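You operate a simulated robot arm through the tools that you are given. There is no shell and no other tool. Be economical: measure what you need, move in short steps, check, and stop when the job is done.

The job below is to be done with a simulated robot arm. You get a single attempt, and the scene is never put back.

Task
Put one of the wedges from the ledge of the valve board on the shim plate. Then put the white-clip strip on the template. Then take the slim core that says "OLD" from the top of the trough ledge and put it on the top of the drip apron. Do these in the order given.

It is judged by the outcome, as a careful person would: the job done as asked, and still so three seconds after it is handed in. It fails if anything else is knocked over, pushed out of place, dropped, spilled or broken.

Robot
A 7-joint arm with a four-finger gripper on a trunk, on a base that drives. Base frame: it is fixed to the floor where the robot stands at the start and does not move with it; the origin is under the middle of the robot, x ahead of it, y to its left, z up. Readings come in m, rad, newtons and seconds.
Its first joint turns from -1.204 to 3.002 rad. Places, roughly: shim plate [-3.25, -0.75, 1]; slim core [-2.25, -10.75, 1]; template [-5.25, 1.75, 0.75]; top of the drip apron (29x15 cm) [-2.98, -9.98, 0.8]; white-clip strip [-5.5, 1.75, 0.75]. Payload 3.67 kg.
The TCP is the grasp point between the finger pads, 0.028 m short of the fingertips. In the tool frame z runs along the fingers and y along their closing line. Largest opening 0.112 m; the body of the gripper starts 0.073 m behind the TCP.
Orientation is that of the tool frame in the base frame, as a unit quaternion [w, x, y, z]. With the fingers straight down and closing along the base's y, the tool's x points along the base's -x, its y along +y and its z along -z.

Tools
- The arm moves only by the tool arm_command. Its argument "increments" is a list of rows, each a list of 3 entries, a list of its own where there are three numbers: the shift along the tool's x, y, z in m, then the turn, a rotation vector about the tool's x, y, z in rad, then the closure, from 0 (fully open) to 1 (shut). In form: [[[dx, dy, dz], [rx, ry, rz], grip], ...]. A call has 1 to 8 rows; each row shifts and turns the commanded pose from where the row before left it, along the tool's axes as they then stand. A row lasts 0.2 s, in which the tool goes at most 0.05 m and 0.15 rad; a call with a longer step from one row to the next is refused whole, and so is a gripper value outside its range. Where a pose cannot be reached the arm comes as near as it can. A force on the tool above 40 N (or 10 N above the force at the start of the call, whichever is more), or a blocked arm, ends the call early, and 0.2 s more pass. Each finger halts on what it meets, pressing with about 24 N; the grip force reading is that of the motor and also rises with nothing between the fingers. The clock runs only during rows and for 0.2 s after the last one: add rows that do not move to give the fingers time. It gives the time, the measured TCP pose, the force on the tool (base axes), the opening and the grip force at its end, in the units of the frame above (readings bear some noise), with the torque about the TCP (base axes, N m) and any sound that the robot's microphone picked up.
- Cameras (640 x 400 px; columns grow to the right, rows downward): "scene" is now at [0.1396, 0.0038, 1.2733]; the picture's right is [0.06, -1.00, -0.00], its down [-0.56, -0.03, -0.83] and it looks along [0.83, 0.05, -0.56] (base axes); focal length 249 px, centre (320, 200). "wrist" rides on the gripper at [0.06, -0.018, -0.104] in the tool frame; the picture's right is [0.29, 0.96, 0.00], its down [-0.80, 0.24, -0.55] and it looks along [-0.53, 0.16, 0.83] (tool axes); focal length 234 px, centre (320, 200).
- capture(camera): a new picture of that camera. It takes no simulated time.
- slide_trunk(by): slides the trunk up (or, below 0, down) by that many m; the arm and the scene camera ride with it, the base frame stays. It gives what a move gives, with no picture.
- base_move(legs): drives the robot by 1 to 6 legs, each [ahead, turn to the left] in m and rad, along the robot's own axes; the way and the turn of a leg run together, so that a leg with both is an arc; at most 1.5 m and 3.142 rad a leg. The arm and the cameras ride along, it lands a little off, and it stops where it bumps. It gives what a move gives.
- aim_head(pan, tilt): turns the head with the scene camera to pan (to the left, within 1.501 rad either way) and tilt (down, from -0.506 to 1.204), counted from straight ahead of the robot. It gives what a move gives.
- probe_pixels(camera, pixels): for up to 12 pixels [column, row] of the newest picture of that camera ("zoom" is the newest enlarged one), the place [x, y, z] in the base frame of the surface seen there, good to about 0.002 m. It takes no simulated time.
- enlarge(camera, box): a new picture of the part [left, top, right, bottom] of that camera's present view, enlarged. It takes no simulated time.
- sign_off(): hands the job in; it is judged then, once.

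Work in short steps. Measure before you move; look again where a grasp or a placing could have gone wrong, and mend it. You have 110 turns and 90 pictures in all, those below and enlarged ones among them. Open the gripper and draw the arm clear of the work before you hand the job in, unless the task says otherwise; then end with one line.

The tools are called after "Call:" as name(argument=value, ...) on one line, values as JSON. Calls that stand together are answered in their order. arm_command: Moves the arm, as the interface text tells. Its arguments: {"type":"object","properties":{"increments":{"type":"array"}},"required":["increments"]} The other tools are called the same way: slide_trunk (by) slides the trunk up or down; base_move (legs) drives the base; aim_head (pan, tilt) turns the head that bears the scene camera; capture (camera) takes a picture; probe_pixels (camera, pixels) gives the place of the surface under pixels of a picture; enlarge (camera, box) takes an enlarged picture of a part of a camera's view; sign_off () hands the job in.

At the start:

```text
t: 0.0
eef_pos: [0.6291, 0.0957, 0.9483]
tcp_rot: [0.0, -0.001, 1.0, 0.0]
ft_force: [-0.7, 0.2, 0.0]
torque: [0.03, -0.01, 0.01]
opening: 0.112
grasp_force: 0.1
trunk travel left (down, up): [-0.4, 0.44]
robot x, y, heading: [-0.0033, -0.0016, -0.006]
head pan, tilt: [0.059, 0.595]
```

scene: 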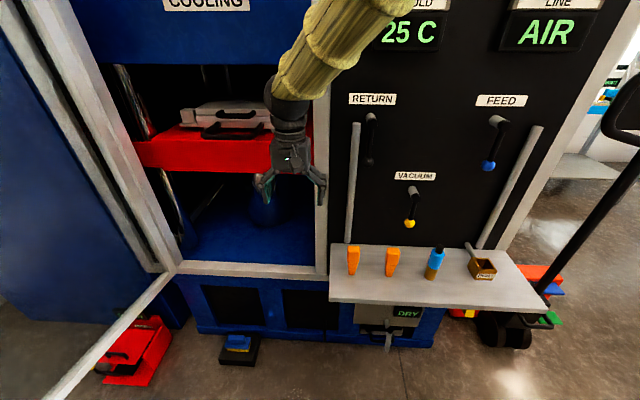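
wrist: 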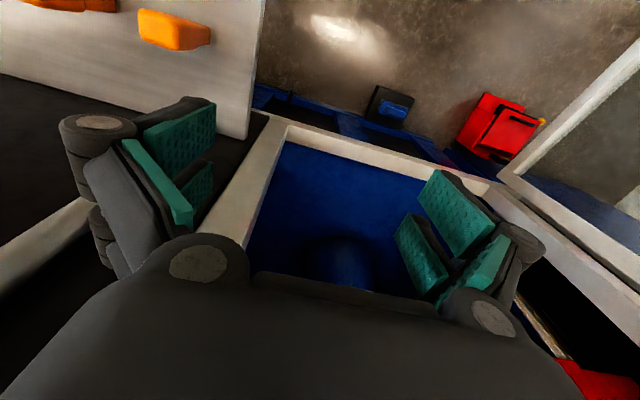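

The scene shows two orange wedges on the ledge near (353,260) and (392,262). I measure them and the ledge, and enlarge the view.

Call:
enlarge(camera="scene", box=[320, 220, 480, 320])

Call:
probe_pixels(camera="scene", pixels=[[353, 250], [353, 262], [353, 272], [393, 251], [393, 262], [392, 272], [340, 290], [375, 290], [332, 252], [545, 305], [410, 222], [350, 240]])

```text
4.00 times, centred on (400, 270) of scene
```

zoom: 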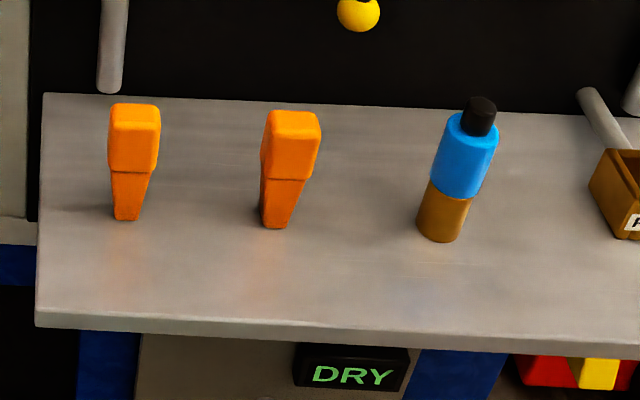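

```text
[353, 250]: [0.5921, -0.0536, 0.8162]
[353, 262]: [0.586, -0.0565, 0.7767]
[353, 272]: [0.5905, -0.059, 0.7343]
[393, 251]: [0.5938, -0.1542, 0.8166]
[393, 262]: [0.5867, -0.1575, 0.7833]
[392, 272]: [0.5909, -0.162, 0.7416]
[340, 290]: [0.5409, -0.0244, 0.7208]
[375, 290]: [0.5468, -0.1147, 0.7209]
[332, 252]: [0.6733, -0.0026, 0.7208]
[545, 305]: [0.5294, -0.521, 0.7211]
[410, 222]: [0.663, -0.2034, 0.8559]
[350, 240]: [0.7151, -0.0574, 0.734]
```

Both wedges stand upright, tops at about 0.816. I measure the left wedge's edges in the zoomed picture.

Call:
probe_pixels(camera="zoom", pixels=[[113, 110], [155, 110], [112, 122], [156, 124], [112, 150], [154, 150], [112, 168], [152, 168], [116, 215], [136, 215], [134, 106], [134, 124]])

Call:
enlarge(camera="wrist", box=[0, 0, 240, 150])

```text
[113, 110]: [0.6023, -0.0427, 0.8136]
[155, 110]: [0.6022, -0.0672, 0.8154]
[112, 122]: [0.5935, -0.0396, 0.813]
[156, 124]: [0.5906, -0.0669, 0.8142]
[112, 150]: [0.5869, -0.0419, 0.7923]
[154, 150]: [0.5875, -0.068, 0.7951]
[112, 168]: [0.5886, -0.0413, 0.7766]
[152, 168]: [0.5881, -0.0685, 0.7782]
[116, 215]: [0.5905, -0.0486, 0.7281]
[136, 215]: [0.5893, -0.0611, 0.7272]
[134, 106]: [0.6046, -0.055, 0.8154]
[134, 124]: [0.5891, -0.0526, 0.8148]
```

```text
2.67 times, centred on (120, 75) of wrist
```

zoom: 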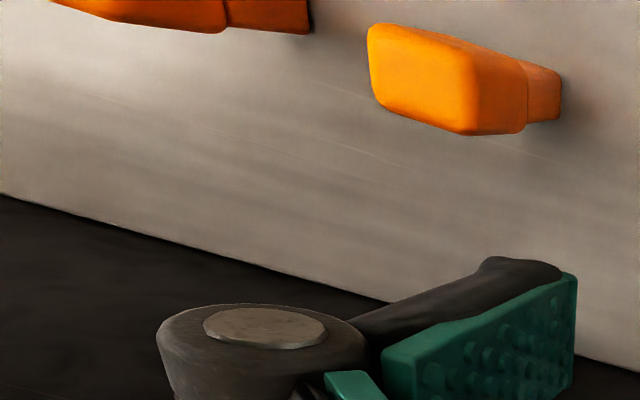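

The left wedge's upper block spans y −0.040…−0.069, x 0.587…~0.607, and is squared to the base axes. I move above it at x 0.597, y −0.055 with fingers partly closed.

Call:
arm_command(increments=[[[0.032, 0, 0], [0, 0, 0], 0.2], [[0, -0.05, 0], [0, 0, 0], 0.3], [[0, -0.05, 0], [0, 0, 0], 0.3], [[0, -0.0505, 0], [0, 0, 0], 0.3], [[0, 0, 0.03], [0, 0, 0], 0.3], [[0, 0, 0.03], [0, 0, 0], 0.3], [[0, 0, 0], [0, 0, 0], 0.3]])

```text
refused: row 4 steps farther than a row can; nothing moved
```

The fourth row was a hair too long; I resend it in smaller steps.

Call:
arm_command(increments=[[[0.032, -0.01, 0], [0, 0, 0], 0.2], [[0, -0.047, 0], [0, 0, 0], 0.3], [[0, -0.047, 0], [0, 0, 0], 0.3], [[0, -0.047, 0], [0, 0, 0], 0.3], [[0, 0, 0.03], [0, 0, 0], 0.3], [[0, 0, 0.03], [0, 0, 0], 0.3], [[0, 0, 0], [0, 0, 0], 0.3]])

Call:
capture(camera="wrist")

```text
t: 1.6
eef_pos: [0.5958, -0.0563, 0.8884]
tcp_rot: [0.0, 0.0, 1.0, 0.0]
ft_force: [0.1, 0.1, 0.1]
torque: [0.01, -0.03, 0.02]
opening: 0.0787
grasp_force: 0.2
trunk travel left (down, up): [-0.4, 0.44]
robot x, y, heading: [-0.0018, -0.0013, -0.0]
head pan, tilt: [0.059, 0.595]
```

```text
85 pictures are left
```

wrist: 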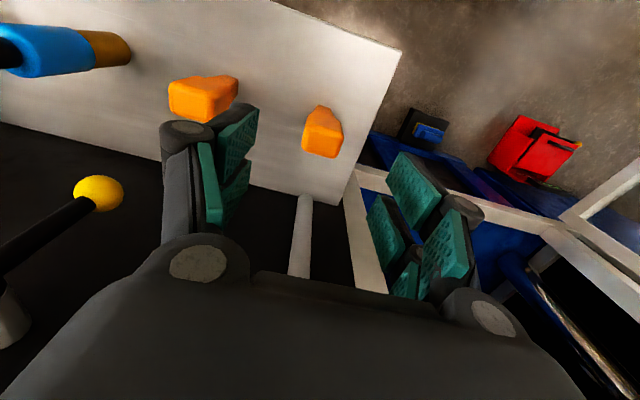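

The wedge (322,132) lies between the fingers. I descend 0.092 m straight down and close.

Call:
arm_command(increments=[[[0, 0.001, 0.045], [0, 0, 0], 0.3], [[0, 0, 0.03], [0, 0, 0], 0.3], [[0, 0, 0.017], [0, 0, 0], 0.3], [[0, 0, 0], [0, 0, 0], 0.3], [[0, 0, 0], [0, 0, 0], 0.9], [[0, 0, 0], [0, 0, 0], 0.9]])

Call:
capture(camera="wrist")

```text
t: 3.0
eef_pos: [0.5957, -0.0542, 0.7966]
tcp_rot: [0.0, 0.0, 1.0, -0.001]
ft_force: [0.3, 0.0, -0.4]
torque: [-0.01, 0.01, 0.01]
opening: 0.0317
grasp_force: 23.9
trunk travel left (down, up): [-0.4, 0.44]
robot x, y, heading: [0.0016, 0.0002, 0.0]
head pan, tilt: [0.059, 0.595]
```

```text
84 pictures are left
```

wrist: 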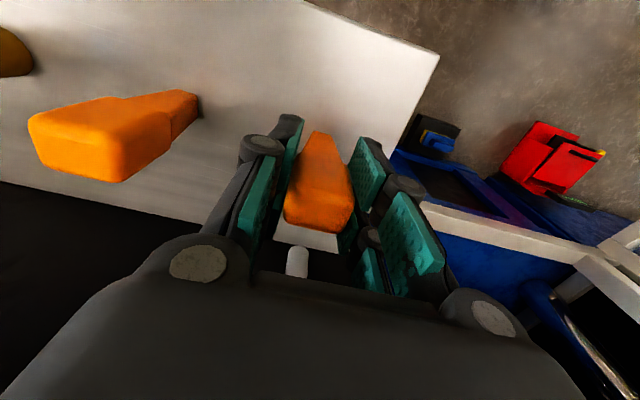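

The wedge is gripped (opening 0.0317, 24 N). I lift it and draw it back from the board.

Call:
arm_command(increments=[[[0, 0, -0.04], [0, 0, 0], 0.9], [[0, 0, -0.048], [0, 0, 0], 0.9], [[0, 0, -0.048], [0, 0, 0], 0.9], [[0.03, 0, -0.03], [0, 0, 0], 0.9], [[0.045, 0, 0], [0, 0, 0], 0.9], [[0.045, 0, 0], [0, 0, 0], 0.9], [[0, 0, 0], [0, 0, 0], 0.9]])

Call:
aim_head(pan=1.5, tilt=0.3)

Call:
capture(camera="scene")

Call:
aim_head(pan=-1.5, tilt=0.3)

Call:
capture(camera="scene")

```text
t: 4.6
eef_pos: [0.4766, -0.0534, 0.9603]
tcp_rot: [0.0, -0.001, 1.0, -0.001]
ft_force: [-0.7, 1.1, -1.0]
torque: [-0.04, -0.01, -0.05]
opening: 0.0316
grasp_force: 24.7
trunk travel left (down, up): [-0.4, 0.44]
robot x, y, heading: [-0.0036, 0.0027, 0.0]
head pan, tilt: [0.059, 0.595]
```

```text
t: 6.2
eef_pos: [0.477, -0.0537, 0.9603]
tcp_rot: [0.0, 0.0, 1.0, 0.001]
ft_force: [-0.1, 0.1, -0.7]
torque: [-0.03, 0.01, 0.0]
opening: 0.0314
grasp_force: 23.7
trunk travel left (down, up): [-0.4, 0.44]
robot x, y, heading: [-0.0007, 0.0004, 0.003]
head pan, tilt: [1.499, 0.3]
```

```text
83 pictures are left
```

scene: 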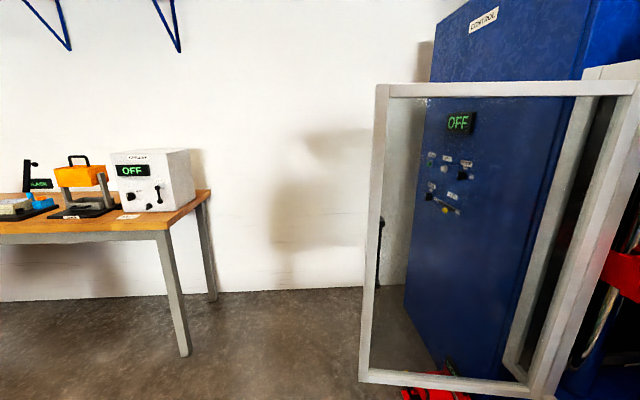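

```text
t: 8.8
eef_pos: [0.4775, -0.0538, 0.9602]
tcp_rot: [-0.001, 0.001, 1.0, 0.0]
ft_force: [-0.3, 0.3, -0.5]
torque: [-0.03, 0.02, -0.02]
opening: 0.0313
grasp_force: 23.8
trunk travel left (down, up): [-0.4, 0.44]
robot x, y, heading: [0.0009, 0.0013, 0.005]
head pan, tilt: [-1.499, 0.3]
```

```text
82 pictures are left
```

scene: 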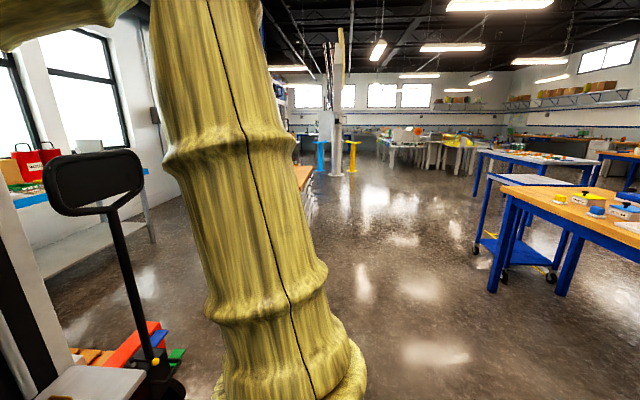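

I probe obstacle positions in the right-looking picture: pallet jack handle, the blue-legged tables.

Call:
probe_pixels(camera="scene", pixels=[[95, 160], [150, 340], [492, 285], [553, 278], [480, 155], [505, 195], [600, 230], [620, 300], [635, 210], [560, 340], [420, 350], [640, 390]])

Call:
base_move(legs=[[-0.35, 0]])

```text
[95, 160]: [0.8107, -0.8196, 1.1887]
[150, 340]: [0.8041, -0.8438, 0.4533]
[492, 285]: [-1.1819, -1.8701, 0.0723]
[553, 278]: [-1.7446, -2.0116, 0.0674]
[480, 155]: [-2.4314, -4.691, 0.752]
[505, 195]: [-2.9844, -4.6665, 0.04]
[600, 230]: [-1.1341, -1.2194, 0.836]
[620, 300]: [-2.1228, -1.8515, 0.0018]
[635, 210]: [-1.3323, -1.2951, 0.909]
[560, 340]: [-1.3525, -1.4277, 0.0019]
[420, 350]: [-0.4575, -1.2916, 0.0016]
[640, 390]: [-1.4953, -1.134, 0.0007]
```

```text
t: 11.0
eef_pos: [0.1224, -0.0546, 0.9601]
tcp_rot: [-0.001, 0.001, 1.0, 0.0]
ft_force: [0.9, -0.1, -0.8]
torque: [0.03, 0.02, -0.02]
opening: 0.0314
grasp_force: 24.1
trunk travel left (down, up): [-0.4, 0.44]
robot x, y, heading: [-0.353, 0.0024, 0.0]
head pan, tilt: [-1.499, 0.3]
```

Pallet jack is 1.1 m away; right side is clear within 0.8 m. I turn right by 1.57 and look toward −x.

Call:
base_move(legs=[[0, -1.57]])

Call:
capture(camera="scene")

Call:
aim_head(pan=-0.8, tilt=0.35)

Call:
capture(camera="scene")

```text
t: 15.3
eef_pos: [-0.4096, -0.4766, 0.9607]
tcp_rot: [0.0, 0.709, 0.705, 0.001]
ft_force: [-0.2, 0.2, -1.1]
torque: [-0.01, 0.04, 0.02]
opening: 0.0317
grasp_force: 23.8
trunk travel left (down, up): [-0.4, 0.44]
robot x, y, heading: [-0.353, 0.0019, -1.581]
head pan, tilt: [-1.499, 0.3]
```

```text
81 pictures are left
```

scene: 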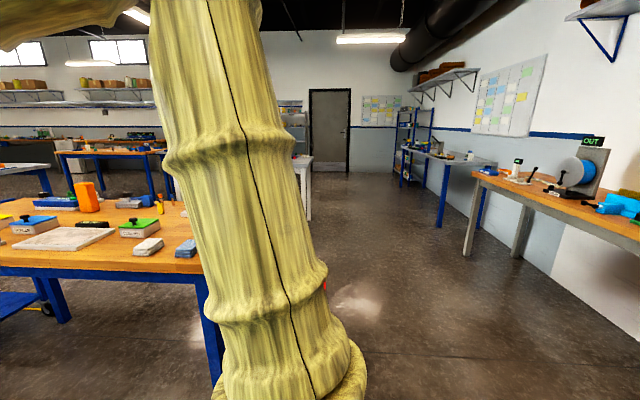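

```text
t: 16.3
eef_pos: [-0.4106, -0.476, 0.9598]
tcp_rot: [0.001, 0.709, 0.705, 0.0]
ft_force: [-0.8, 0.0, -0.3]
torque: [0.03, 0.01, 0.0]
opening: 0.0315
grasp_force: 24.7
trunk travel left (down, up): [-0.4, 0.44]
robot x, y, heading: [-0.3514, 0.0018, -1.575]
head pan, tilt: [-0.799, 0.351]
```

```text
80 pictures are left
```

scene: 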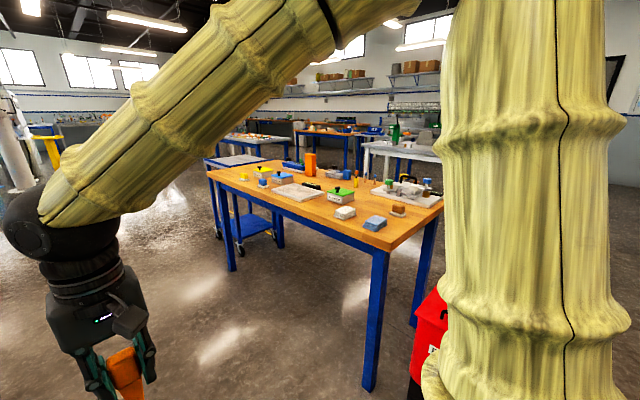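

I probe the table corner, leg and red bin to find the corridor along y≈0.

Call:
probe_pixels(camera="scene", pixels=[[210, 172], [380, 248], [440, 208], [368, 380], [430, 330], [330, 160], [425, 300], [410, 150], [375, 145], [360, 340], [435, 290]])

Call:
aim_head(pan=-1.5, tilt=0.6)

Call:
base_move(legs=[[0, -1.0]])

Call:
aim_head(pan=0.0, tilt=0.35)

Call:
capture(camera="scene")

```text
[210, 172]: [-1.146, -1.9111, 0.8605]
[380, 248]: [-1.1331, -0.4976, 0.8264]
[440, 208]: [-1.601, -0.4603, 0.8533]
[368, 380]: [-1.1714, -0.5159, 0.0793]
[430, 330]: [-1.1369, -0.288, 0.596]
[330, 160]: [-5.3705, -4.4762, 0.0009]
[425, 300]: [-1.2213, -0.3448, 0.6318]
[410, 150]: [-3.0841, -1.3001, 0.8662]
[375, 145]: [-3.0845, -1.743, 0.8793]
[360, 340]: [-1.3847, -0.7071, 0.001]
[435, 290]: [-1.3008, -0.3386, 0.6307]
```

```text
t: 17.4
eef_pos: [-0.41, -0.4759, 0.9609]
tcp_rot: [0.001, 0.709, 0.705, 0.0]
ft_force: [-0.4, -0.3, -1.4]
torque: [0.02, 0.03, 0.01]
opening: 0.0314
grasp_force: 23.6
trunk travel left (down, up): [-0.4, 0.44]
robot x, y, heading: [-0.3548, 0.0016, -1.582]
head pan, tilt: [-1.499, 0.6]
```

```text
t: 20.4
eef_pos: [-0.7839, -0.209, 0.9609]
tcp_rot: [-0.001, 0.961, 0.278, -0.001]
ft_force: [0.5, 0.2, -0.5]
torque: [-0.05, -0.01, 0.01]
opening: 0.0318
grasp_force: 24.0
trunk travel left (down, up): [-0.4, 0.44]
robot x, y, heading: [-0.3532, 0.0008, -2.578]
head pan, tilt: [-1.499, 0.6]
```

```text
t: 21.9
eef_pos: [-0.7854, -0.2093, 0.9605]
tcp_rot: [0.001, 0.96, 0.279, 0.0]
ft_force: [-0.1, -0.5, -0.9]
torque: [0.01, -0.03, -0.01]
opening: 0.0317
grasp_force: 23.6
trunk travel left (down, up): [-0.4, 0.44]
robot x, y, heading: [-0.3541, -0.0002, -2.577]
head pan, tilt: [0.0, 0.351]
```

```text
79 pictures are left
```

scene: 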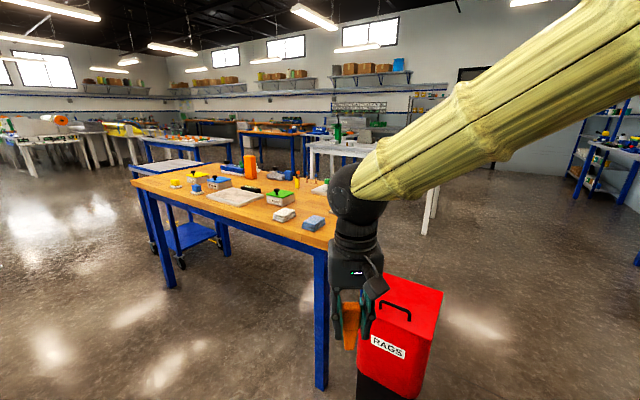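

The RAGS bin at (400,340) narrows the corridor; I probe its extent, then turn to look along −x.

Call:
probe_pixels(camera="scene", pixels=[[440, 292], [395, 275], [425, 350], [430, 190], [340, 145], [500, 300]])

Call:
base_move(legs=[[0, -0.9]])

Call:
capture(camera="scene")

```text
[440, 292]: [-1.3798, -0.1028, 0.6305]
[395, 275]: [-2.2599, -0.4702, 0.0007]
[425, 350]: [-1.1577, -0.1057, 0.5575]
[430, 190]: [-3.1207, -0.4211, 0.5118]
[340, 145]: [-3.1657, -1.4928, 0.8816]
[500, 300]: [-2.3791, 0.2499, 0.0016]
```

```text
t: 24.7
eef_pos: [-0.7869, 0.2056, 0.9615]
tcp_rot: [0.001, 0.986, -0.164, 0.0]
ft_force: [-0.2, 0.1, 0.5]
torque: [-0.02, -0.01, 0.0]
opening: 0.0317
grasp_force: 24.1
trunk travel left (down, up): [-0.4, 0.44]
robot x, y, heading: [-0.3552, 0.0023, 2.814]
head pan, tilt: [0.0, 0.351]
```

```text
78 pictures are left
```

scene: 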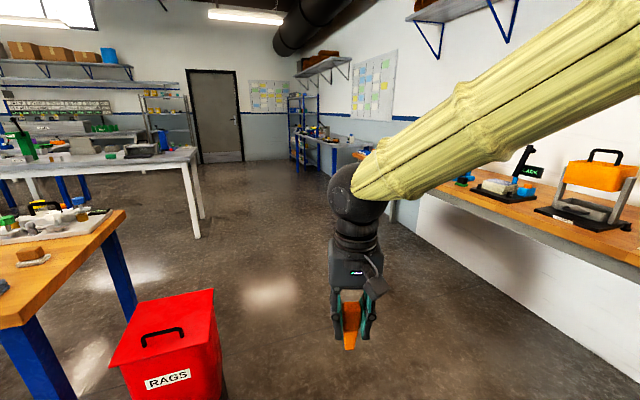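

I probe the right bench's front edge and the white table's edge before driving.

Call:
probe_pixels(camera="scene", pixels=[[450, 213], [600, 260], [190, 155], [195, 235], [60, 168], [8, 180], [310, 170], [360, 150], [395, 215]])

Call:
enlarge(camera="scene", box=[0, 100, 240, 250])

```text
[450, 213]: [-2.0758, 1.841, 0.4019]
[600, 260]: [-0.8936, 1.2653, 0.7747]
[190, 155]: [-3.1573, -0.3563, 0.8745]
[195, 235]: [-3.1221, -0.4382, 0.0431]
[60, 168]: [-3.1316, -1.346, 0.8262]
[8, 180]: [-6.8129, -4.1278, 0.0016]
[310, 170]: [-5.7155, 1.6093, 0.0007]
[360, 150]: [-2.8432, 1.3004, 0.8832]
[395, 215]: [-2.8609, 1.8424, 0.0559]
```

```text
2.67 times, centred on (120, 175) of scene
```

zoom: 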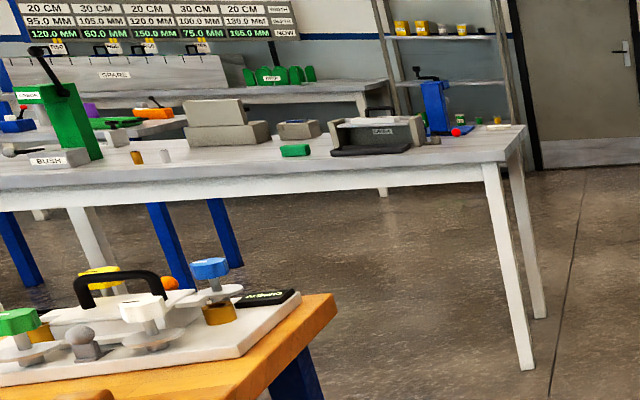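

Corridor y≈0.5 is clear (bin at y<−0.1, benches at y>1.27). I drive along it to about x=−2.4 and then look.

Call:
base_move(legs=[[0, -0.21], [1.0, 0], [0, 0.54], [1.2, 0]])

Call:
aim_head(pan=0.7, tilt=0.35)

Call:
capture(camera="scene")

```text
t: 37.9
eef_pos: [-2.9062, 0.5634, 0.9599]
tcp_rot: [-0.001, 1.0, 0.003, 0.0]
ft_force: [-0.1, -0.6, -1.3]
torque: [-0.02, -0.01, 0.02]
opening: 0.0314
grasp_force: 23.7
trunk travel left (down, up): [-0.4, 0.44]
robot x, y, heading: [-2.4298, 0.5114, -3.139]
head pan, tilt: [0.0, 0.351]
```

```text
t: 39.0
eef_pos: [-2.906, 0.5637, 0.9609]
tcp_rot: [0.0, 1.0, 0.003, -0.001]
ft_force: [0.5, 0.3, -0.7]
torque: [0.01, 0.03, 0.0]
opening: 0.0317
grasp_force: 23.6
trunk travel left (down, up): [-0.4, 0.44]
robot x, y, heading: [-2.4307, 0.514, -3.137]
head pan, tilt: [0.7, 0.351]
```

```text
76 pictures are left
```

scene: 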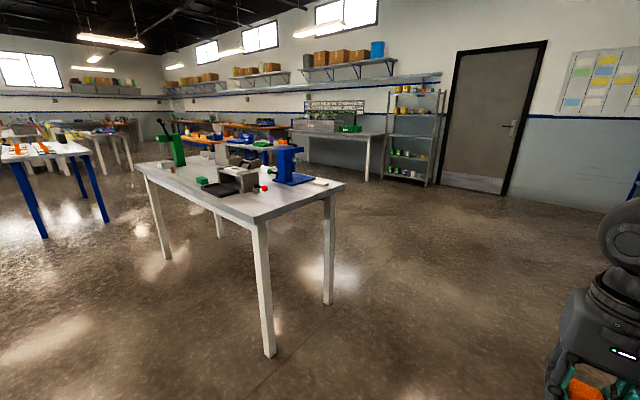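

I enlarge the white table top to find the shim plate.

Call:
enlarge(camera="scene", box=[130, 110, 354, 250])

Call:
probe_pixels(camera="scene", pixels=[[240, 180], [240, 172], [220, 188], [225, 165], [295, 178], [260, 222], [343, 186], [140, 165], [236, 177], [222, 155]])

```text
2.86 times, centred on (242, 180) of scene
```

zoom: 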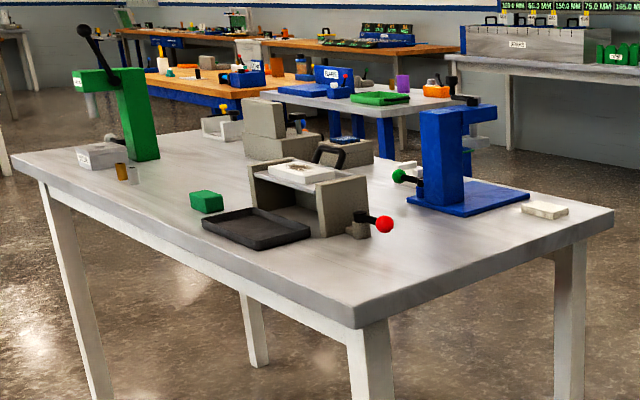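

```text
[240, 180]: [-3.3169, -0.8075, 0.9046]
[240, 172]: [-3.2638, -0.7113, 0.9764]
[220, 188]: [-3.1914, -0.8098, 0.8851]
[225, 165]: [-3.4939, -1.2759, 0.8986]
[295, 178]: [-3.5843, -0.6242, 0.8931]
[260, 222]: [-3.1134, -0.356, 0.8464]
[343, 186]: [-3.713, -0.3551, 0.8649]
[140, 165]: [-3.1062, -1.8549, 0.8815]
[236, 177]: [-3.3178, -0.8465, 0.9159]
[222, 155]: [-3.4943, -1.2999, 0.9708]
```

The shim plate looks like the light plate atop the grey fixture at about (−3.27,−0.72,0.98). I drive into the gap between tables, facing it.

Call:
base_move(legs=[[0, 1.57], [1.2, 0], [0, -1.57]])

Call:
aim_head(pan=0.0, tilt=0.5)

Call:
capture(camera="scene")

```text
t: 52.6
eef_pos: [-2.9151, -0.6039, 0.9607]
tcp_rot: [0.0, 1.0, -0.011, -0.001]
ft_force: [-0.2, -0.6, -1.0]
torque: [0.02, 0.02, 0.0]
opening: 0.0317
grasp_force: 24.5
trunk travel left (down, up): [-0.4, 0.44]
robot x, y, heading: [-2.4402, -0.668, 3.117]
head pan, tilt: [0.7, 0.351]
```

```text
t: 53.7
eef_pos: [-2.9161, -0.6026, 0.9605]
tcp_rot: [0.0, 1.0, -0.011, 0.0]
ft_force: [-0.2, -0.1, -1.2]
torque: [-0.01, -0.02, 0.0]
opening: 0.0311
grasp_force: 24.0
trunk travel left (down, up): [-0.4, 0.44]
robot x, y, heading: [-2.4421, -0.6678, 3.119]
head pan, tilt: [0.0, 0.499]
```

```text
74 pictures are left
```

scene: 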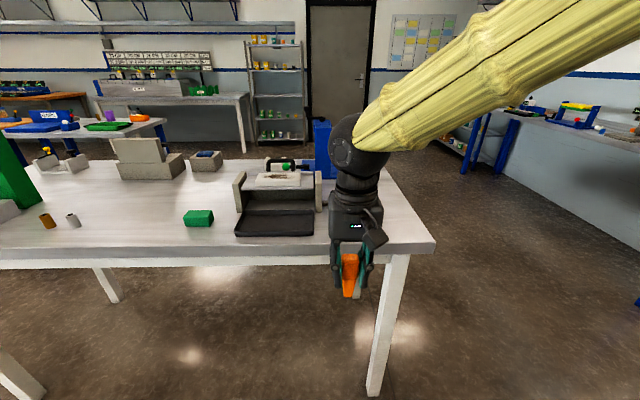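

Call:
enlarge(camera="scene", box=[220, 145, 340, 245])

Call:
probe_pixels(camera="scene", pixels=[[258, 176], [298, 176], [256, 185], [300, 185], [278, 180], [280, 165], [278, 200], [278, 225], [240, 190], [318, 185], [265, 160], [291, 167]])

```text
4.00 times, centred on (280, 195) of scene
```

zoom: 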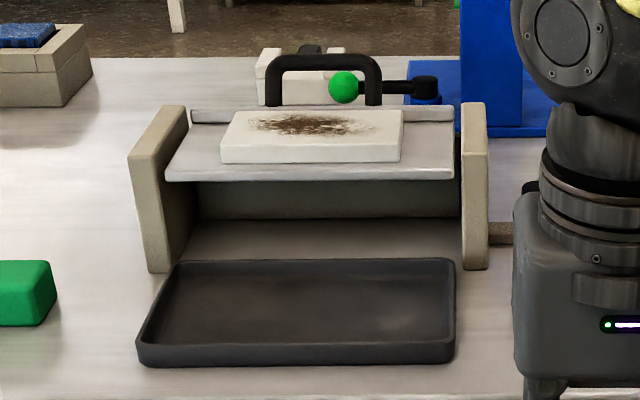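

```text
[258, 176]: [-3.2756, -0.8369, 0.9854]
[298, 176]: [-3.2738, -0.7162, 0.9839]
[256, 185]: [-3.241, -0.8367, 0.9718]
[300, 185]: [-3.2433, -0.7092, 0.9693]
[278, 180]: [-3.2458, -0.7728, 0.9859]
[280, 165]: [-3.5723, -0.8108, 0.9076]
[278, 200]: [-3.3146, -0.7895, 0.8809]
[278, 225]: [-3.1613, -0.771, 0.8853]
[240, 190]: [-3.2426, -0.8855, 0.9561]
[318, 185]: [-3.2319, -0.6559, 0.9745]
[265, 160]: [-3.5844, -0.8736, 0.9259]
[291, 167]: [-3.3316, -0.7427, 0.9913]
```

A white stained slab (top z≈0.985) sits on a grey shelf of the fixture. I raise the trunk and look down at it more closely to tell which is the shim plate.

Call:
slide_trunk(by=0.3)

Call:
base_move(legs=[[0.12, 0]])

Call:
aim_head(pan=0.1, tilt=0.8)

Call:
enlarge(camera="scene", box=[160, 80, 480, 280])

```text
t: 56.7
eef_pos: [-2.9152, -0.6045, 1.2606]
tcp_rot: [0.0, 1.0, -0.012, 0.0]
ft_force: [0.2, 0.1, 0.1]
torque: [0.01, 0.03, 0.0]
opening: 0.0317
grasp_force: 24.1
trunk travel left (down, up): [-0.7, 0.14]
robot x, y, heading: [-2.4389, -0.6688, 3.12]
head pan, tilt: [0.0, 0.499]
```

```text
t: 57.9
eef_pos: [-3.0382, -0.6016, 1.2588]
tcp_rot: [0.0, 1.0, -0.011, 0.001]
ft_force: [-0.9, -0.5, -1.4]
torque: [0.0, -0.05, 0.04]
opening: 0.0318
grasp_force: 23.8
trunk travel left (down, up): [-0.7, 0.14]
robot x, y, heading: [-2.5629, -0.6641, 3.121]
head pan, tilt: [0.0, 0.499]
```

```text
t: 58.7
eef_pos: [-3.0356, -0.6016, 1.2609]
tcp_rot: [0.0, 1.0, -0.011, 0.0]
ft_force: [-0.8, 1.2, -0.1]
torque: [0.01, 0.03, 0.01]
opening: 0.0316
grasp_force: 24.2
trunk travel left (down, up): [-0.7, 0.14]
robot x, y, heading: [-2.5604, -0.6684, 3.117]
head pan, tilt: [0.099, 0.799]
```

```text
2.00 times, centred on (320, 180) of scene
```

zoom: 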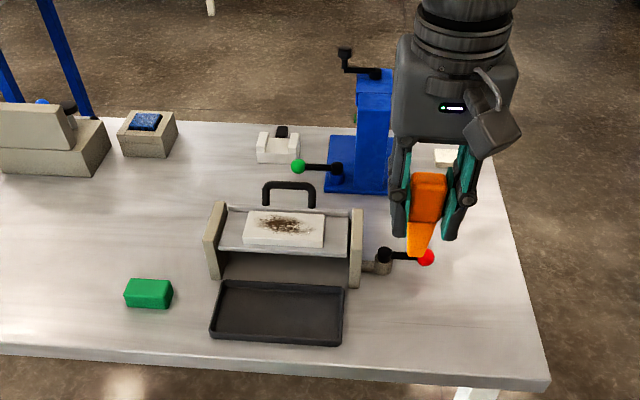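

I zoom tightly on the fixture and probe its surfaces.

Call:
enlarge(camera="scene", box=[256, 165, 364, 257])

Call:
probe_pixels(camera="scene", pixels=[[285, 187], [320, 188], [284, 199], [320, 201], [302, 194], [274, 200], [328, 202], [275, 187], [330, 190], [302, 205], [383, 158], [298, 173]])

```text
4.35 times, centred on (310, 211) of scene
```

zoom: 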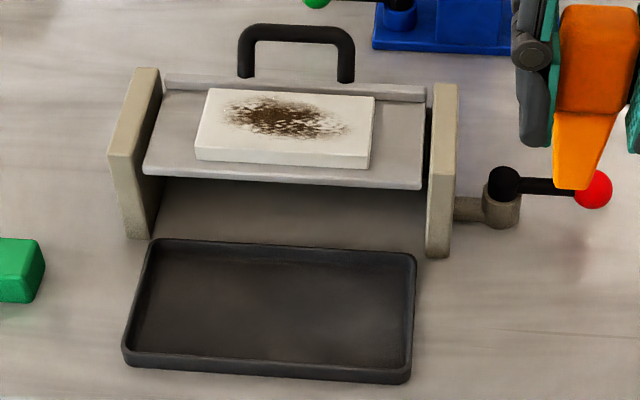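

```text
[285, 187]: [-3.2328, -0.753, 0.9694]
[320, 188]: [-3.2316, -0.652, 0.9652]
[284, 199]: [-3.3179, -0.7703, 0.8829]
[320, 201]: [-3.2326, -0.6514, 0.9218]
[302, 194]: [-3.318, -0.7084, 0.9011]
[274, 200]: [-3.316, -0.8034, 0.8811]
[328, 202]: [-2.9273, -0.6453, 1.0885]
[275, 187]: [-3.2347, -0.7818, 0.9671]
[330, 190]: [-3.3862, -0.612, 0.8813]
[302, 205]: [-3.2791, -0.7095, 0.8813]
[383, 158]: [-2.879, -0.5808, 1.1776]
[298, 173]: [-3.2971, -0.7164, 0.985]
```

Those probes referred to the older scene picture; I probe in the new zoom instead.

Call:
probe_pixels(camera="zoom", pixels=[[212, 95], [370, 102], [200, 145], [366, 155], [285, 125], [165, 150], [160, 110], [405, 175], [400, 115], [150, 75], [270, 86], [295, 50]])

```text
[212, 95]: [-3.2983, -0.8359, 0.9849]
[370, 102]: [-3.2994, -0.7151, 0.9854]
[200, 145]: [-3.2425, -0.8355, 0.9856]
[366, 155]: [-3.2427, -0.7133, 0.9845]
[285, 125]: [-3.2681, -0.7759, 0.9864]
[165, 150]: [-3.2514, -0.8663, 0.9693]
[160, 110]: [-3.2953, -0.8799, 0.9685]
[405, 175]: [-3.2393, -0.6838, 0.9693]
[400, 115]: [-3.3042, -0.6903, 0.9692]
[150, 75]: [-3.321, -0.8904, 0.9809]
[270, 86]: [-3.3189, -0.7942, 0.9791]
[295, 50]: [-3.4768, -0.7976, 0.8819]
```

The slab spans x −3.240…−3.301, y −0.836…−0.714, flat top 0.985; I take it as the shim plate. I carry the wedge over its centre (−3.271,−0.775), still high.

Call:
arm_command(increments=[[[-0.035, 0.03, 0], [0, 0, 0], 0.9], [[-0.039, 0.03, 0], [0, 0, 0], 0.9], [[-0.039, 0.03, 0], [0, 0, 0], 0.9], [[-0.039, 0.03, 0], [0, 0, 0], 0.9], [[-0.039, 0.029, 0], [0, 0, 0], 0.9], [[-0.039, 0.029, 0], [0, 0, 0], 0.9], [[0, 0, 0.04], [0, 0, 0], 0.9], [[0, 0, 0.02], [0, 0, 0], 0.9]])

Call:
enlarge(camera="wrist", box=[160, 0, 560, 250])

```text
t: 60.5
eef_pos: [-3.2725, -0.7761, 1.2]
tcp_rot: [0.001, 1.0, -0.012, 0.0]
ft_force: [-0.1, -0.1, 0.3]
torque: [0.02, -0.02, -0.03]
opening: 0.0316
grasp_force: 24.0
trunk travel left (down, up): [-0.7, 0.14]
robot x, y, heading: [-2.5625, -0.6681, 3.121]
head pan, tilt: [0.099, 0.799]
```

```text
1.60 times, centred on (360, 125) of wrist
```

zoom: 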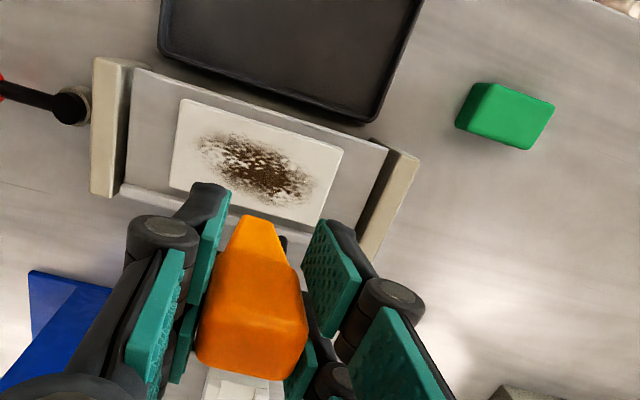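

The tool is over the slab. I lower slowly until the wedge bottom is just above/touching (expected TCP z ≈1.061).

Call:
arm_command(increments=[[[0, 0, 0.04], [0, 0, 0], 0.9], [[0, 0, 0.04], [0, 0, 0], 0.9], [[0, 0, 0.03], [0, 0, 0], 0.9], [[0, 0, 0.015], [0, 0, 0], 0.9], [[0, 0, 0.009], [0, 0, 0], 0.9], [[0, 0, 0], [0, 0, 0], 0.9]])

Call:
enlarge(camera="scene", box=[256, 150, 364, 242])

```text
t: 61.9
eef_pos: [-3.278, -0.7656, 1.079]
tcp_rot: [0.02, 1.0, -0.023, -0.001]
ft_force: [0.2, 0.0, -0.7]
torque: [-0.02, 0.0, -0.02]
opening: 0.0316
grasp_force: 24.4
trunk travel left (down, up): [-0.7, 0.14]
robot x, y, heading: [-2.5591, -0.668, 3.118]
head pan, tilt: [0.099, 0.799]
```

```text
4.35 times, centred on (310, 196) of scene
```

zoom: 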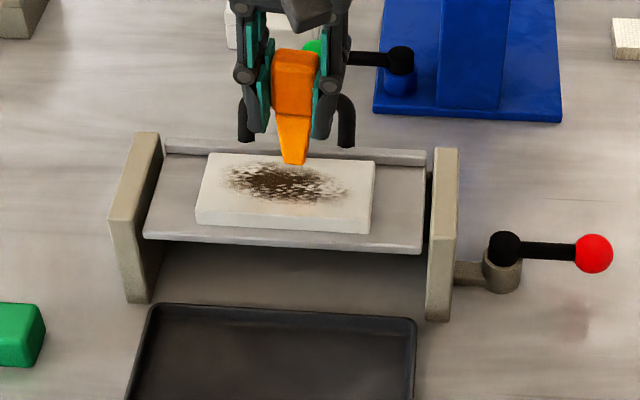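

The pose came out tilted (0.04 rad): the arm is at its low limit with the trunk raised. I raise the tool, then lower the trunk.

Call:
arm_command(increments=[[[0, 0, -0.04], [0, 0, 0], 0.9], [[0, 0, -0.04], [0, 0, 0], 0.9], [[0, 0, 0], [0, 0, 0], 0.9]])

Call:
slide_trunk(by=-0.06)

```text
t: 62.7
eef_pos: [-3.2784, -0.7637, 1.1461]
tcp_rot: [0.012, 1.0, -0.021, 0.006]
ft_force: [-0.4, -0.5, -1.3]
torque: [0.01, -0.02, 0.03]
opening: 0.0315
grasp_force: 24.3
trunk travel left (down, up): [-0.7, 0.14]
robot x, y, heading: [-2.5607, -0.6676, 3.116]
head pan, tilt: [0.099, 0.799]
```

```text
t: 63.7
eef_pos: [-3.2768, -0.7663, 1.0916]
tcp_rot: [0.014, 1.0, -0.02, 0.002]
ft_force: [-0.1, 0.4, -1.1]
torque: [-0.02, -0.02, 0.03]
opening: 0.0314
grasp_force: 24.2
trunk travel left (down, up): [-0.64, 0.2]
robot x, y, heading: [-2.5632, -0.6667, 3.118]
head pan, tilt: [0.099, 0.799]
```

I raise the tool while lowering the trunk further, and take out the tilt (correction about tool x of +0.028).

Call:
arm_command(increments=[[[0, 0, -0.045], [0.028, -0.004, -0.017], 0.9], [[0, 0, -0.045], [0, 0, 0], 0.9], [[0, 0, -0.045], [0, 0, 0], 0.9], [[0, 0, 0], [0, 0, 0], 0.9]])

Call:
slide_trunk(by=-0.14)

```text
t: 64.7
eef_pos: [-3.2721, -0.7782, 1.2213]
tcp_rot: [-0.014, 1.0, -0.001, -0.003]
ft_force: [-0.2, -0.4, -0.7]
torque: [0.04, 0.0, 0.0]
opening: 0.0314
grasp_force: 24.1
trunk travel left (down, up): [-0.64, 0.2]
robot x, y, heading: [-2.5617, -0.6672, 3.121]
head pan, tilt: [0.099, 0.799]
```

```text
t: 66.4
eef_pos: [-3.2713, -0.7765, 1.079]
tcp_rot: [-0.015, 1.0, -0.004, -0.001]
ft_force: [-0.6, -0.1, 0.3]
torque: [0.0, -0.03, 0.01]
opening: 0.0317
grasp_force: 23.9
trunk travel left (down, up): [-0.5, 0.34]
robot x, y, heading: [-2.5618, -0.6651, 3.115]
head pan, tilt: [0.099, 0.799]
```

The commanded pose had kept its level orientation, so my correction overshot; I undo it, 18 mm above the slab.

Call:
arm_command(increments=[[[0, 0, 0], [-0.028, 0.004, 0.017], 0.9], [[0, 0, 0], [0, 0, 0], 0.9], [[0, 0, 0], [0, 0, 0], 0.9]])

```text
t: 67.2
eef_pos: [-3.2706, -0.7783, 1.0798]
tcp_rot: [0.0, 1.0, -0.012, 0.0]
ft_force: [-0.4, -0.5, -0.6]
torque: [0.01, -0.02, 0.0]
opening: 0.0313
grasp_force: 24.0
trunk travel left (down, up): [-0.5, 0.34]
robot x, y, heading: [-2.558, -0.6637, 3.114]
head pan, tilt: [0.099, 0.799]
```

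Level again. I lower in small steps watching the force for contact.

Call:
arm_command(increments=[[[0, -0.002, 0.008], [0, 0, 0], 0.9], [[0, 0, 0.006], [0, 0, 0], 0.9], [[0, 0, 0.003], [0, 0, 0], 0.9], [[0, 0, 0], [0, 0, 0], 0.9]])

Call:
enlarge(camera="scene", box=[266, 120, 374, 212])

```text
t: 68.2
eef_pos: [-3.2705, -0.775, 1.0626]
tcp_rot: [0.0, 1.0, -0.012, 0.0]
ft_force: [-0.4, 0.4, -0.6]
torque: [-0.03, 0.0, -0.01]
opening: 0.0316
grasp_force: 24.1
trunk travel left (down, up): [-0.5, 0.34]
robot x, y, heading: [-2.5577, -0.6677, 3.121]
head pan, tilt: [0.099, 0.799]
```

```text
4.35 times, centred on (320, 166) of scene
```

zoom: 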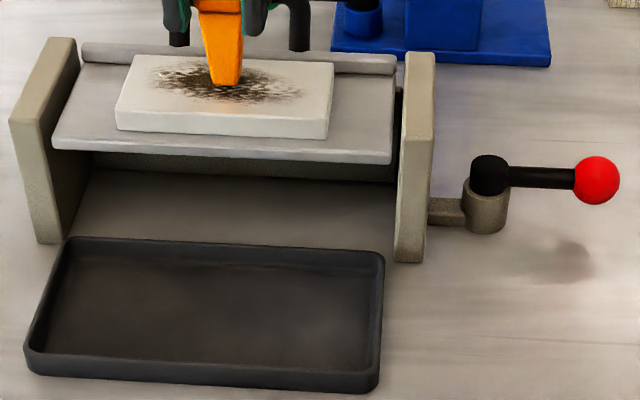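

Nearly touching. I go down 1 mm at a time until the force shows contact.

Call:
arm_command(increments=[[[0, 0, 0.001], [0, 0, 0], 0.9], [[0, 0, 0.001], [0, 0, 0], 0.9], [[0, 0, 0], [0, 0, 0], 0.9]])

```text
t: 69.0
eef_pos: [-3.2706, -0.7744, 1.0609]
tcp_rot: [0.0, 1.0, -0.011, 0.0]
ft_force: [-0.8, 0.0, -1.1]
torque: [0.0, 0.02, 0.0]
opening: 0.0314
grasp_force: 23.7
trunk travel left (down, up): [-0.5, 0.34]
robot x, y, heading: [-2.5634, -0.6662, 3.119]
head pan, tilt: [0.099, 0.799]
```

Call:
arm_command(increments=[[[0, 0, 0.001], [0, 0, 0], 0.9], [[0, 0, 0], [0, 0, 0], 0.9]])

Call:
probe_pixels(camera="zoom", pixels=[[224, 84], [224, 78], [225, 95], [140, 100], [310, 100]])

```text
t: 69.6
eef_pos: [-3.2715, -0.7745, 1.0604]
tcp_rot: [0.0, 1.0, -0.011, 0.0]
ft_force: [-0.3, 0.3, 0.2]
torque: [0.02, -0.02, 0.03]
opening: 0.0317
grasp_force: 23.9
trunk travel left (down, up): [-0.5, 0.34]
robot x, y, heading: [-2.563, -0.6704, 3.117]
head pan, tilt: [0.099, 0.799]
```

```text
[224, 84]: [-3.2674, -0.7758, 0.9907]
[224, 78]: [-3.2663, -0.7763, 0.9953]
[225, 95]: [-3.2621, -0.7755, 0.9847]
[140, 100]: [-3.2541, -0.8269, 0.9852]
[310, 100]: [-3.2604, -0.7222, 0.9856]
```

A hint of contact; one more millimetre to confirm.

Call:
arm_command(increments=[[[0, 0, 0.001], [0, 0, 0], 0.9], [[0, 0, 0], [0, 0, 0], 0.9]])

Call:
enlarge(camera="scene", box=[260, 110, 340, 160])

```text
t: 70.2
eef_pos: [-3.271, -0.7745, 1.06]
tcp_rot: [-0.001, 1.0, -0.011, 0.0]
ft_force: [0.1, 0.5, 1.5]
torque: [0.03, 0.0, -0.01]
opening: 0.0313
grasp_force: 24.1
trunk travel left (down, up): [-0.5, 0.34]
robot x, y, heading: [-2.5627, -0.6691, 3.122]
head pan, tilt: [0.099, 0.799]
```

```text
8.00 times, centred on (300, 135) of scene
```

zoom: 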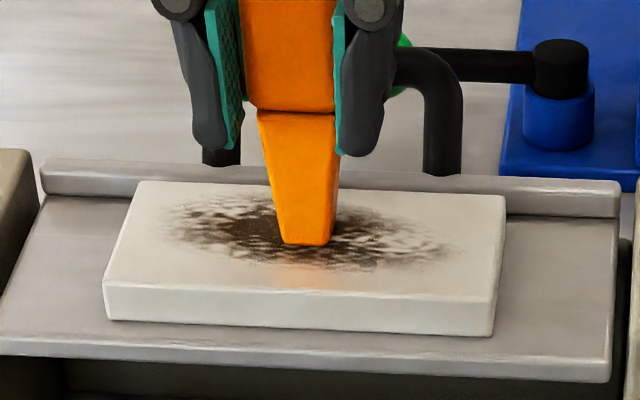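

Contact is made (force +1.5 N). I open gently in stages and check the wedge stands.

Call:
arm_command(increments=[[[0, 0, 0], [0, 0, 0], 0.72], [[0, 0, 0], [0, 0, 0], 0.68], [[0, 0, 0], [0, 0, 0], 0.6], [[0, 0, 0], [0, 0, 0], 0.45], [[0, 0, 0], [0, 0, 0], 0.3]])

Call:
enlarge(camera="scene", box=[260, 110, 340, 160])

```text
t: 71.4
eef_pos: [-3.2717, -0.7745, 1.06]
tcp_rot: [0.0, 1.0, -0.012, -0.001]
ft_force: [-0.2, -0.4, 0.4]
torque: [0.0, 0.04, 0.02]
opening: 0.0784
grasp_force: 0.0
trunk travel left (down, up): [-0.5, 0.34]
robot x, y, heading: [-2.5621, -0.6633, 3.119]
head pan, tilt: [0.099, 0.799]
```

```text
8.00 times, centred on (300, 135) of scene
```

zoom: 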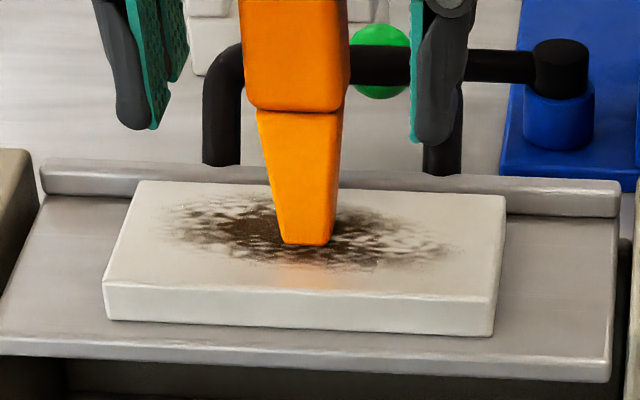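

The wedge stands free. I raise the tool straight up and draw it back.

Call:
arm_command(increments=[[[0, 0, -0.04], [0, 0, 0], 0.3], [[0, 0, -0.045], [0, 0, 0], 0.3], [[0, 0, -0.045], [0, 0, 0], 0.3], [[0, 0, -0.045], [0, 0, 0], 0.3], [[0.045, 0, 0], [0, 0, 0], 0.3], [[0.045, 0, 0], [0, 0, 0], 0.3], [[0.045, -0.02, 0], [0, 0, 0], 0.3], [[0.045, -0.02, 0], [0, 0, 0], 0.3]])

Call:
capture(camera="scene")

```text
t: 73.2
eef_pos: [-3.0881, -0.7385, 1.2349]
tcp_rot: [0.002, 1.0, -0.011, 0.0]
ft_force: [-0.1, 0.6, -0.7]
torque: [0.03, 0.05, 0.01]
opening: 0.0781
grasp_force: 0.0
trunk travel left (down, up): [-0.5, 0.34]
robot x, y, heading: [-2.5594, -0.6666, 3.116]
head pan, tilt: [0.099, 0.799]
```

```text
65 pictures are left
```

scene: 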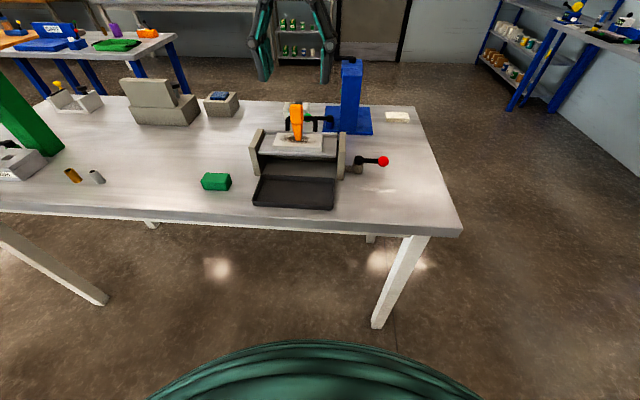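

Wedge is standing on the slab. Next I drive out of the gap and toward the far bench on the right (strip/template near (−5.4,1.75)).

Call:
base_move(legs=[[-0.12, 0], [0, -1.57], [1.2, 0], [0, 1.57], [1.2, 0]])

Call:
aim_head(pan=-0.5, tilt=0.5)

Call:
capture(camera="scene")

```text
t: 93.3
eef_pos: [-4.1486, 0.4837, 1.2323]
tcp_rot: [0.0, 1.0, -0.016, 0.001]
ft_force: [-1.4, 0.6, 0.2]
torque: [0.0, -0.02, 0.0]
opening: 0.0784
grasp_force: 0.1
trunk travel left (down, up): [-0.5, 0.34]
robot x, y, heading: [-3.6182, 0.5503, 3.1]
head pan, tilt: [0.099, 0.799]
```

```text
t: 94.3
eef_pos: [-4.1485, 0.4834, 1.2336]
tcp_rot: [0.001, 1.0, -0.017, 0.0]
ft_force: [-0.1, 0.0, 0.6]
torque: [0.03, 0.02, -0.01]
opening: 0.0786
grasp_force: 0.0
trunk travel left (down, up): [-0.5, 0.34]
robot x, y, heading: [-3.6199, 0.5479, 3.111]
head pan, tilt: [-0.499, 0.499]
```

```text
64 pictures are left
```

scene: 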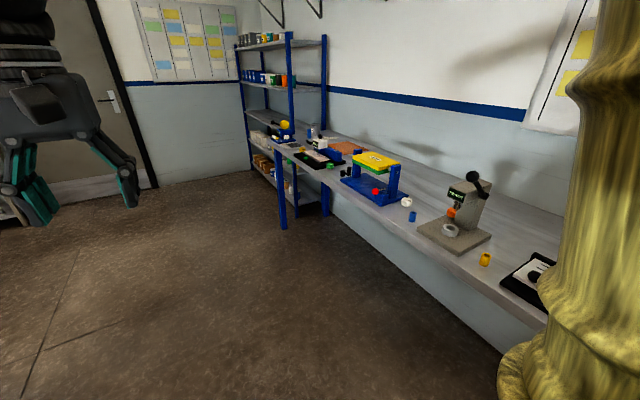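

Call:
enlarge(camera="scene", box=[250, 100, 426, 210])

Call:
probe_pixels(camera="scene", pixels=[[345, 147], [318, 156], [375, 160], [290, 145], [283, 220], [370, 215], [410, 216], [248, 145], [300, 150], [320, 163]])

```text
3.64 times, centred on (338, 155) of scene
```

zoom: 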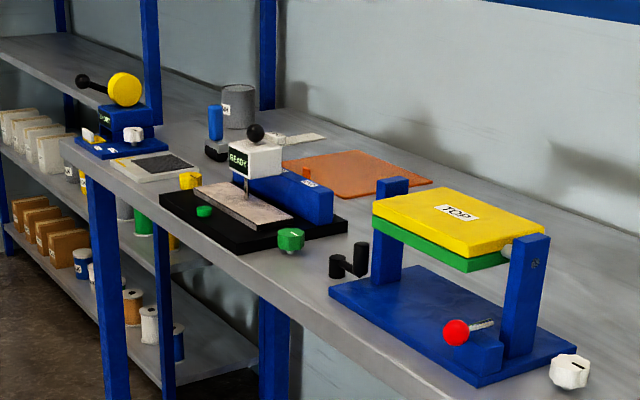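

```text
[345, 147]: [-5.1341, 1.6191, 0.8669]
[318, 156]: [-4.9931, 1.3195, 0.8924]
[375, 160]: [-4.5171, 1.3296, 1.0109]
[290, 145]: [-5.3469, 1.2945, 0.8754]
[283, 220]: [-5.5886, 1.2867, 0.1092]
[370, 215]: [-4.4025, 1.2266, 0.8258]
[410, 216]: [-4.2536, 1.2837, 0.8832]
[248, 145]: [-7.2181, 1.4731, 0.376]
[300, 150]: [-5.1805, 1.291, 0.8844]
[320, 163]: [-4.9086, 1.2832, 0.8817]
```

Bench top is at z≈0.87; the brown mat at (345,147) may be the template. I drive alongside and face the bench.

Call:
base_move(legs=[[1.5, 0], [0.12, 0], [0, -1.55]])

Call:
aim_head(pan=0, tilt=0.55)

Call:
capture(camera="scene")

```text
t: 106.4
eef_pos: [-5.3213, 1.1243, 1.2333]
tcp_rot: [0.0, 0.708, -0.706, 0.001]
ft_force: [0.9, 0.2, -0.2]
torque: [0.0, 0.01, 0.0]
opening: 0.0784
grasp_force: 0.0
trunk travel left (down, up): [-0.5, 0.34]
robot x, y, heading: [-5.238, 0.5985, 1.573]
head pan, tilt: [-0.499, 0.499]
```

```text
t: 107.3
eef_pos: [-5.3205, 1.1249, 1.233]
tcp_rot: [0.001, 0.708, -0.707, 0.0]
ft_force: [0.4, 0.1, 1.0]
torque: [0.03, 0.0, 0.02]
opening: 0.0785
grasp_force: 0.0
trunk travel left (down, up): [-0.5, 0.34]
robot x, y, heading: [-5.2352, 0.5998, 1.575]
head pan, tilt: [0.0, 0.55]
```

```text
62 pictures are left
```

scene: 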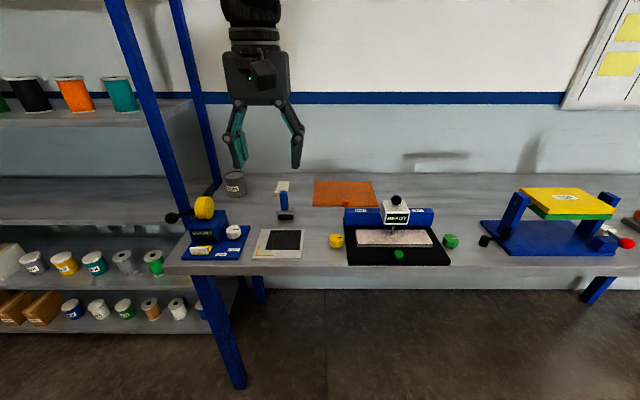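

Call:
enlarge(camera="scene", box=[170, 160, 410, 290])

Call:
probe_pixels(camera="scene", pixels=[[318, 183], [372, 183], [315, 204], [375, 204], [345, 193], [283, 186], [284, 205], [284, 216], [232, 187], [278, 240], [200, 240]])

```text
2.67 times, centred on (290, 225) of scene
```

zoom: 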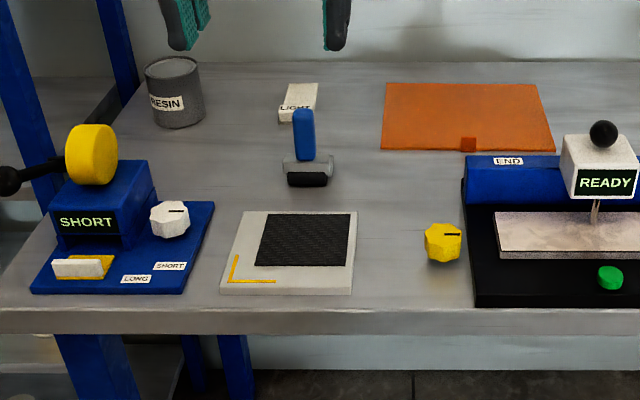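

```text
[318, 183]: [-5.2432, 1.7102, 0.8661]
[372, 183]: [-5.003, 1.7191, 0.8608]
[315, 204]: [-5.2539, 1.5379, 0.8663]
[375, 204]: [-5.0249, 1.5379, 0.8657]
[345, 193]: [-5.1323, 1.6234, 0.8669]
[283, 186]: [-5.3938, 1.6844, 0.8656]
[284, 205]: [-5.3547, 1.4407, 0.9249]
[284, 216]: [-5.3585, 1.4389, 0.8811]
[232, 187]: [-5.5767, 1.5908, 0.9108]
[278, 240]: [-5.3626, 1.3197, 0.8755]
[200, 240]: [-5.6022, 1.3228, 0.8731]
```

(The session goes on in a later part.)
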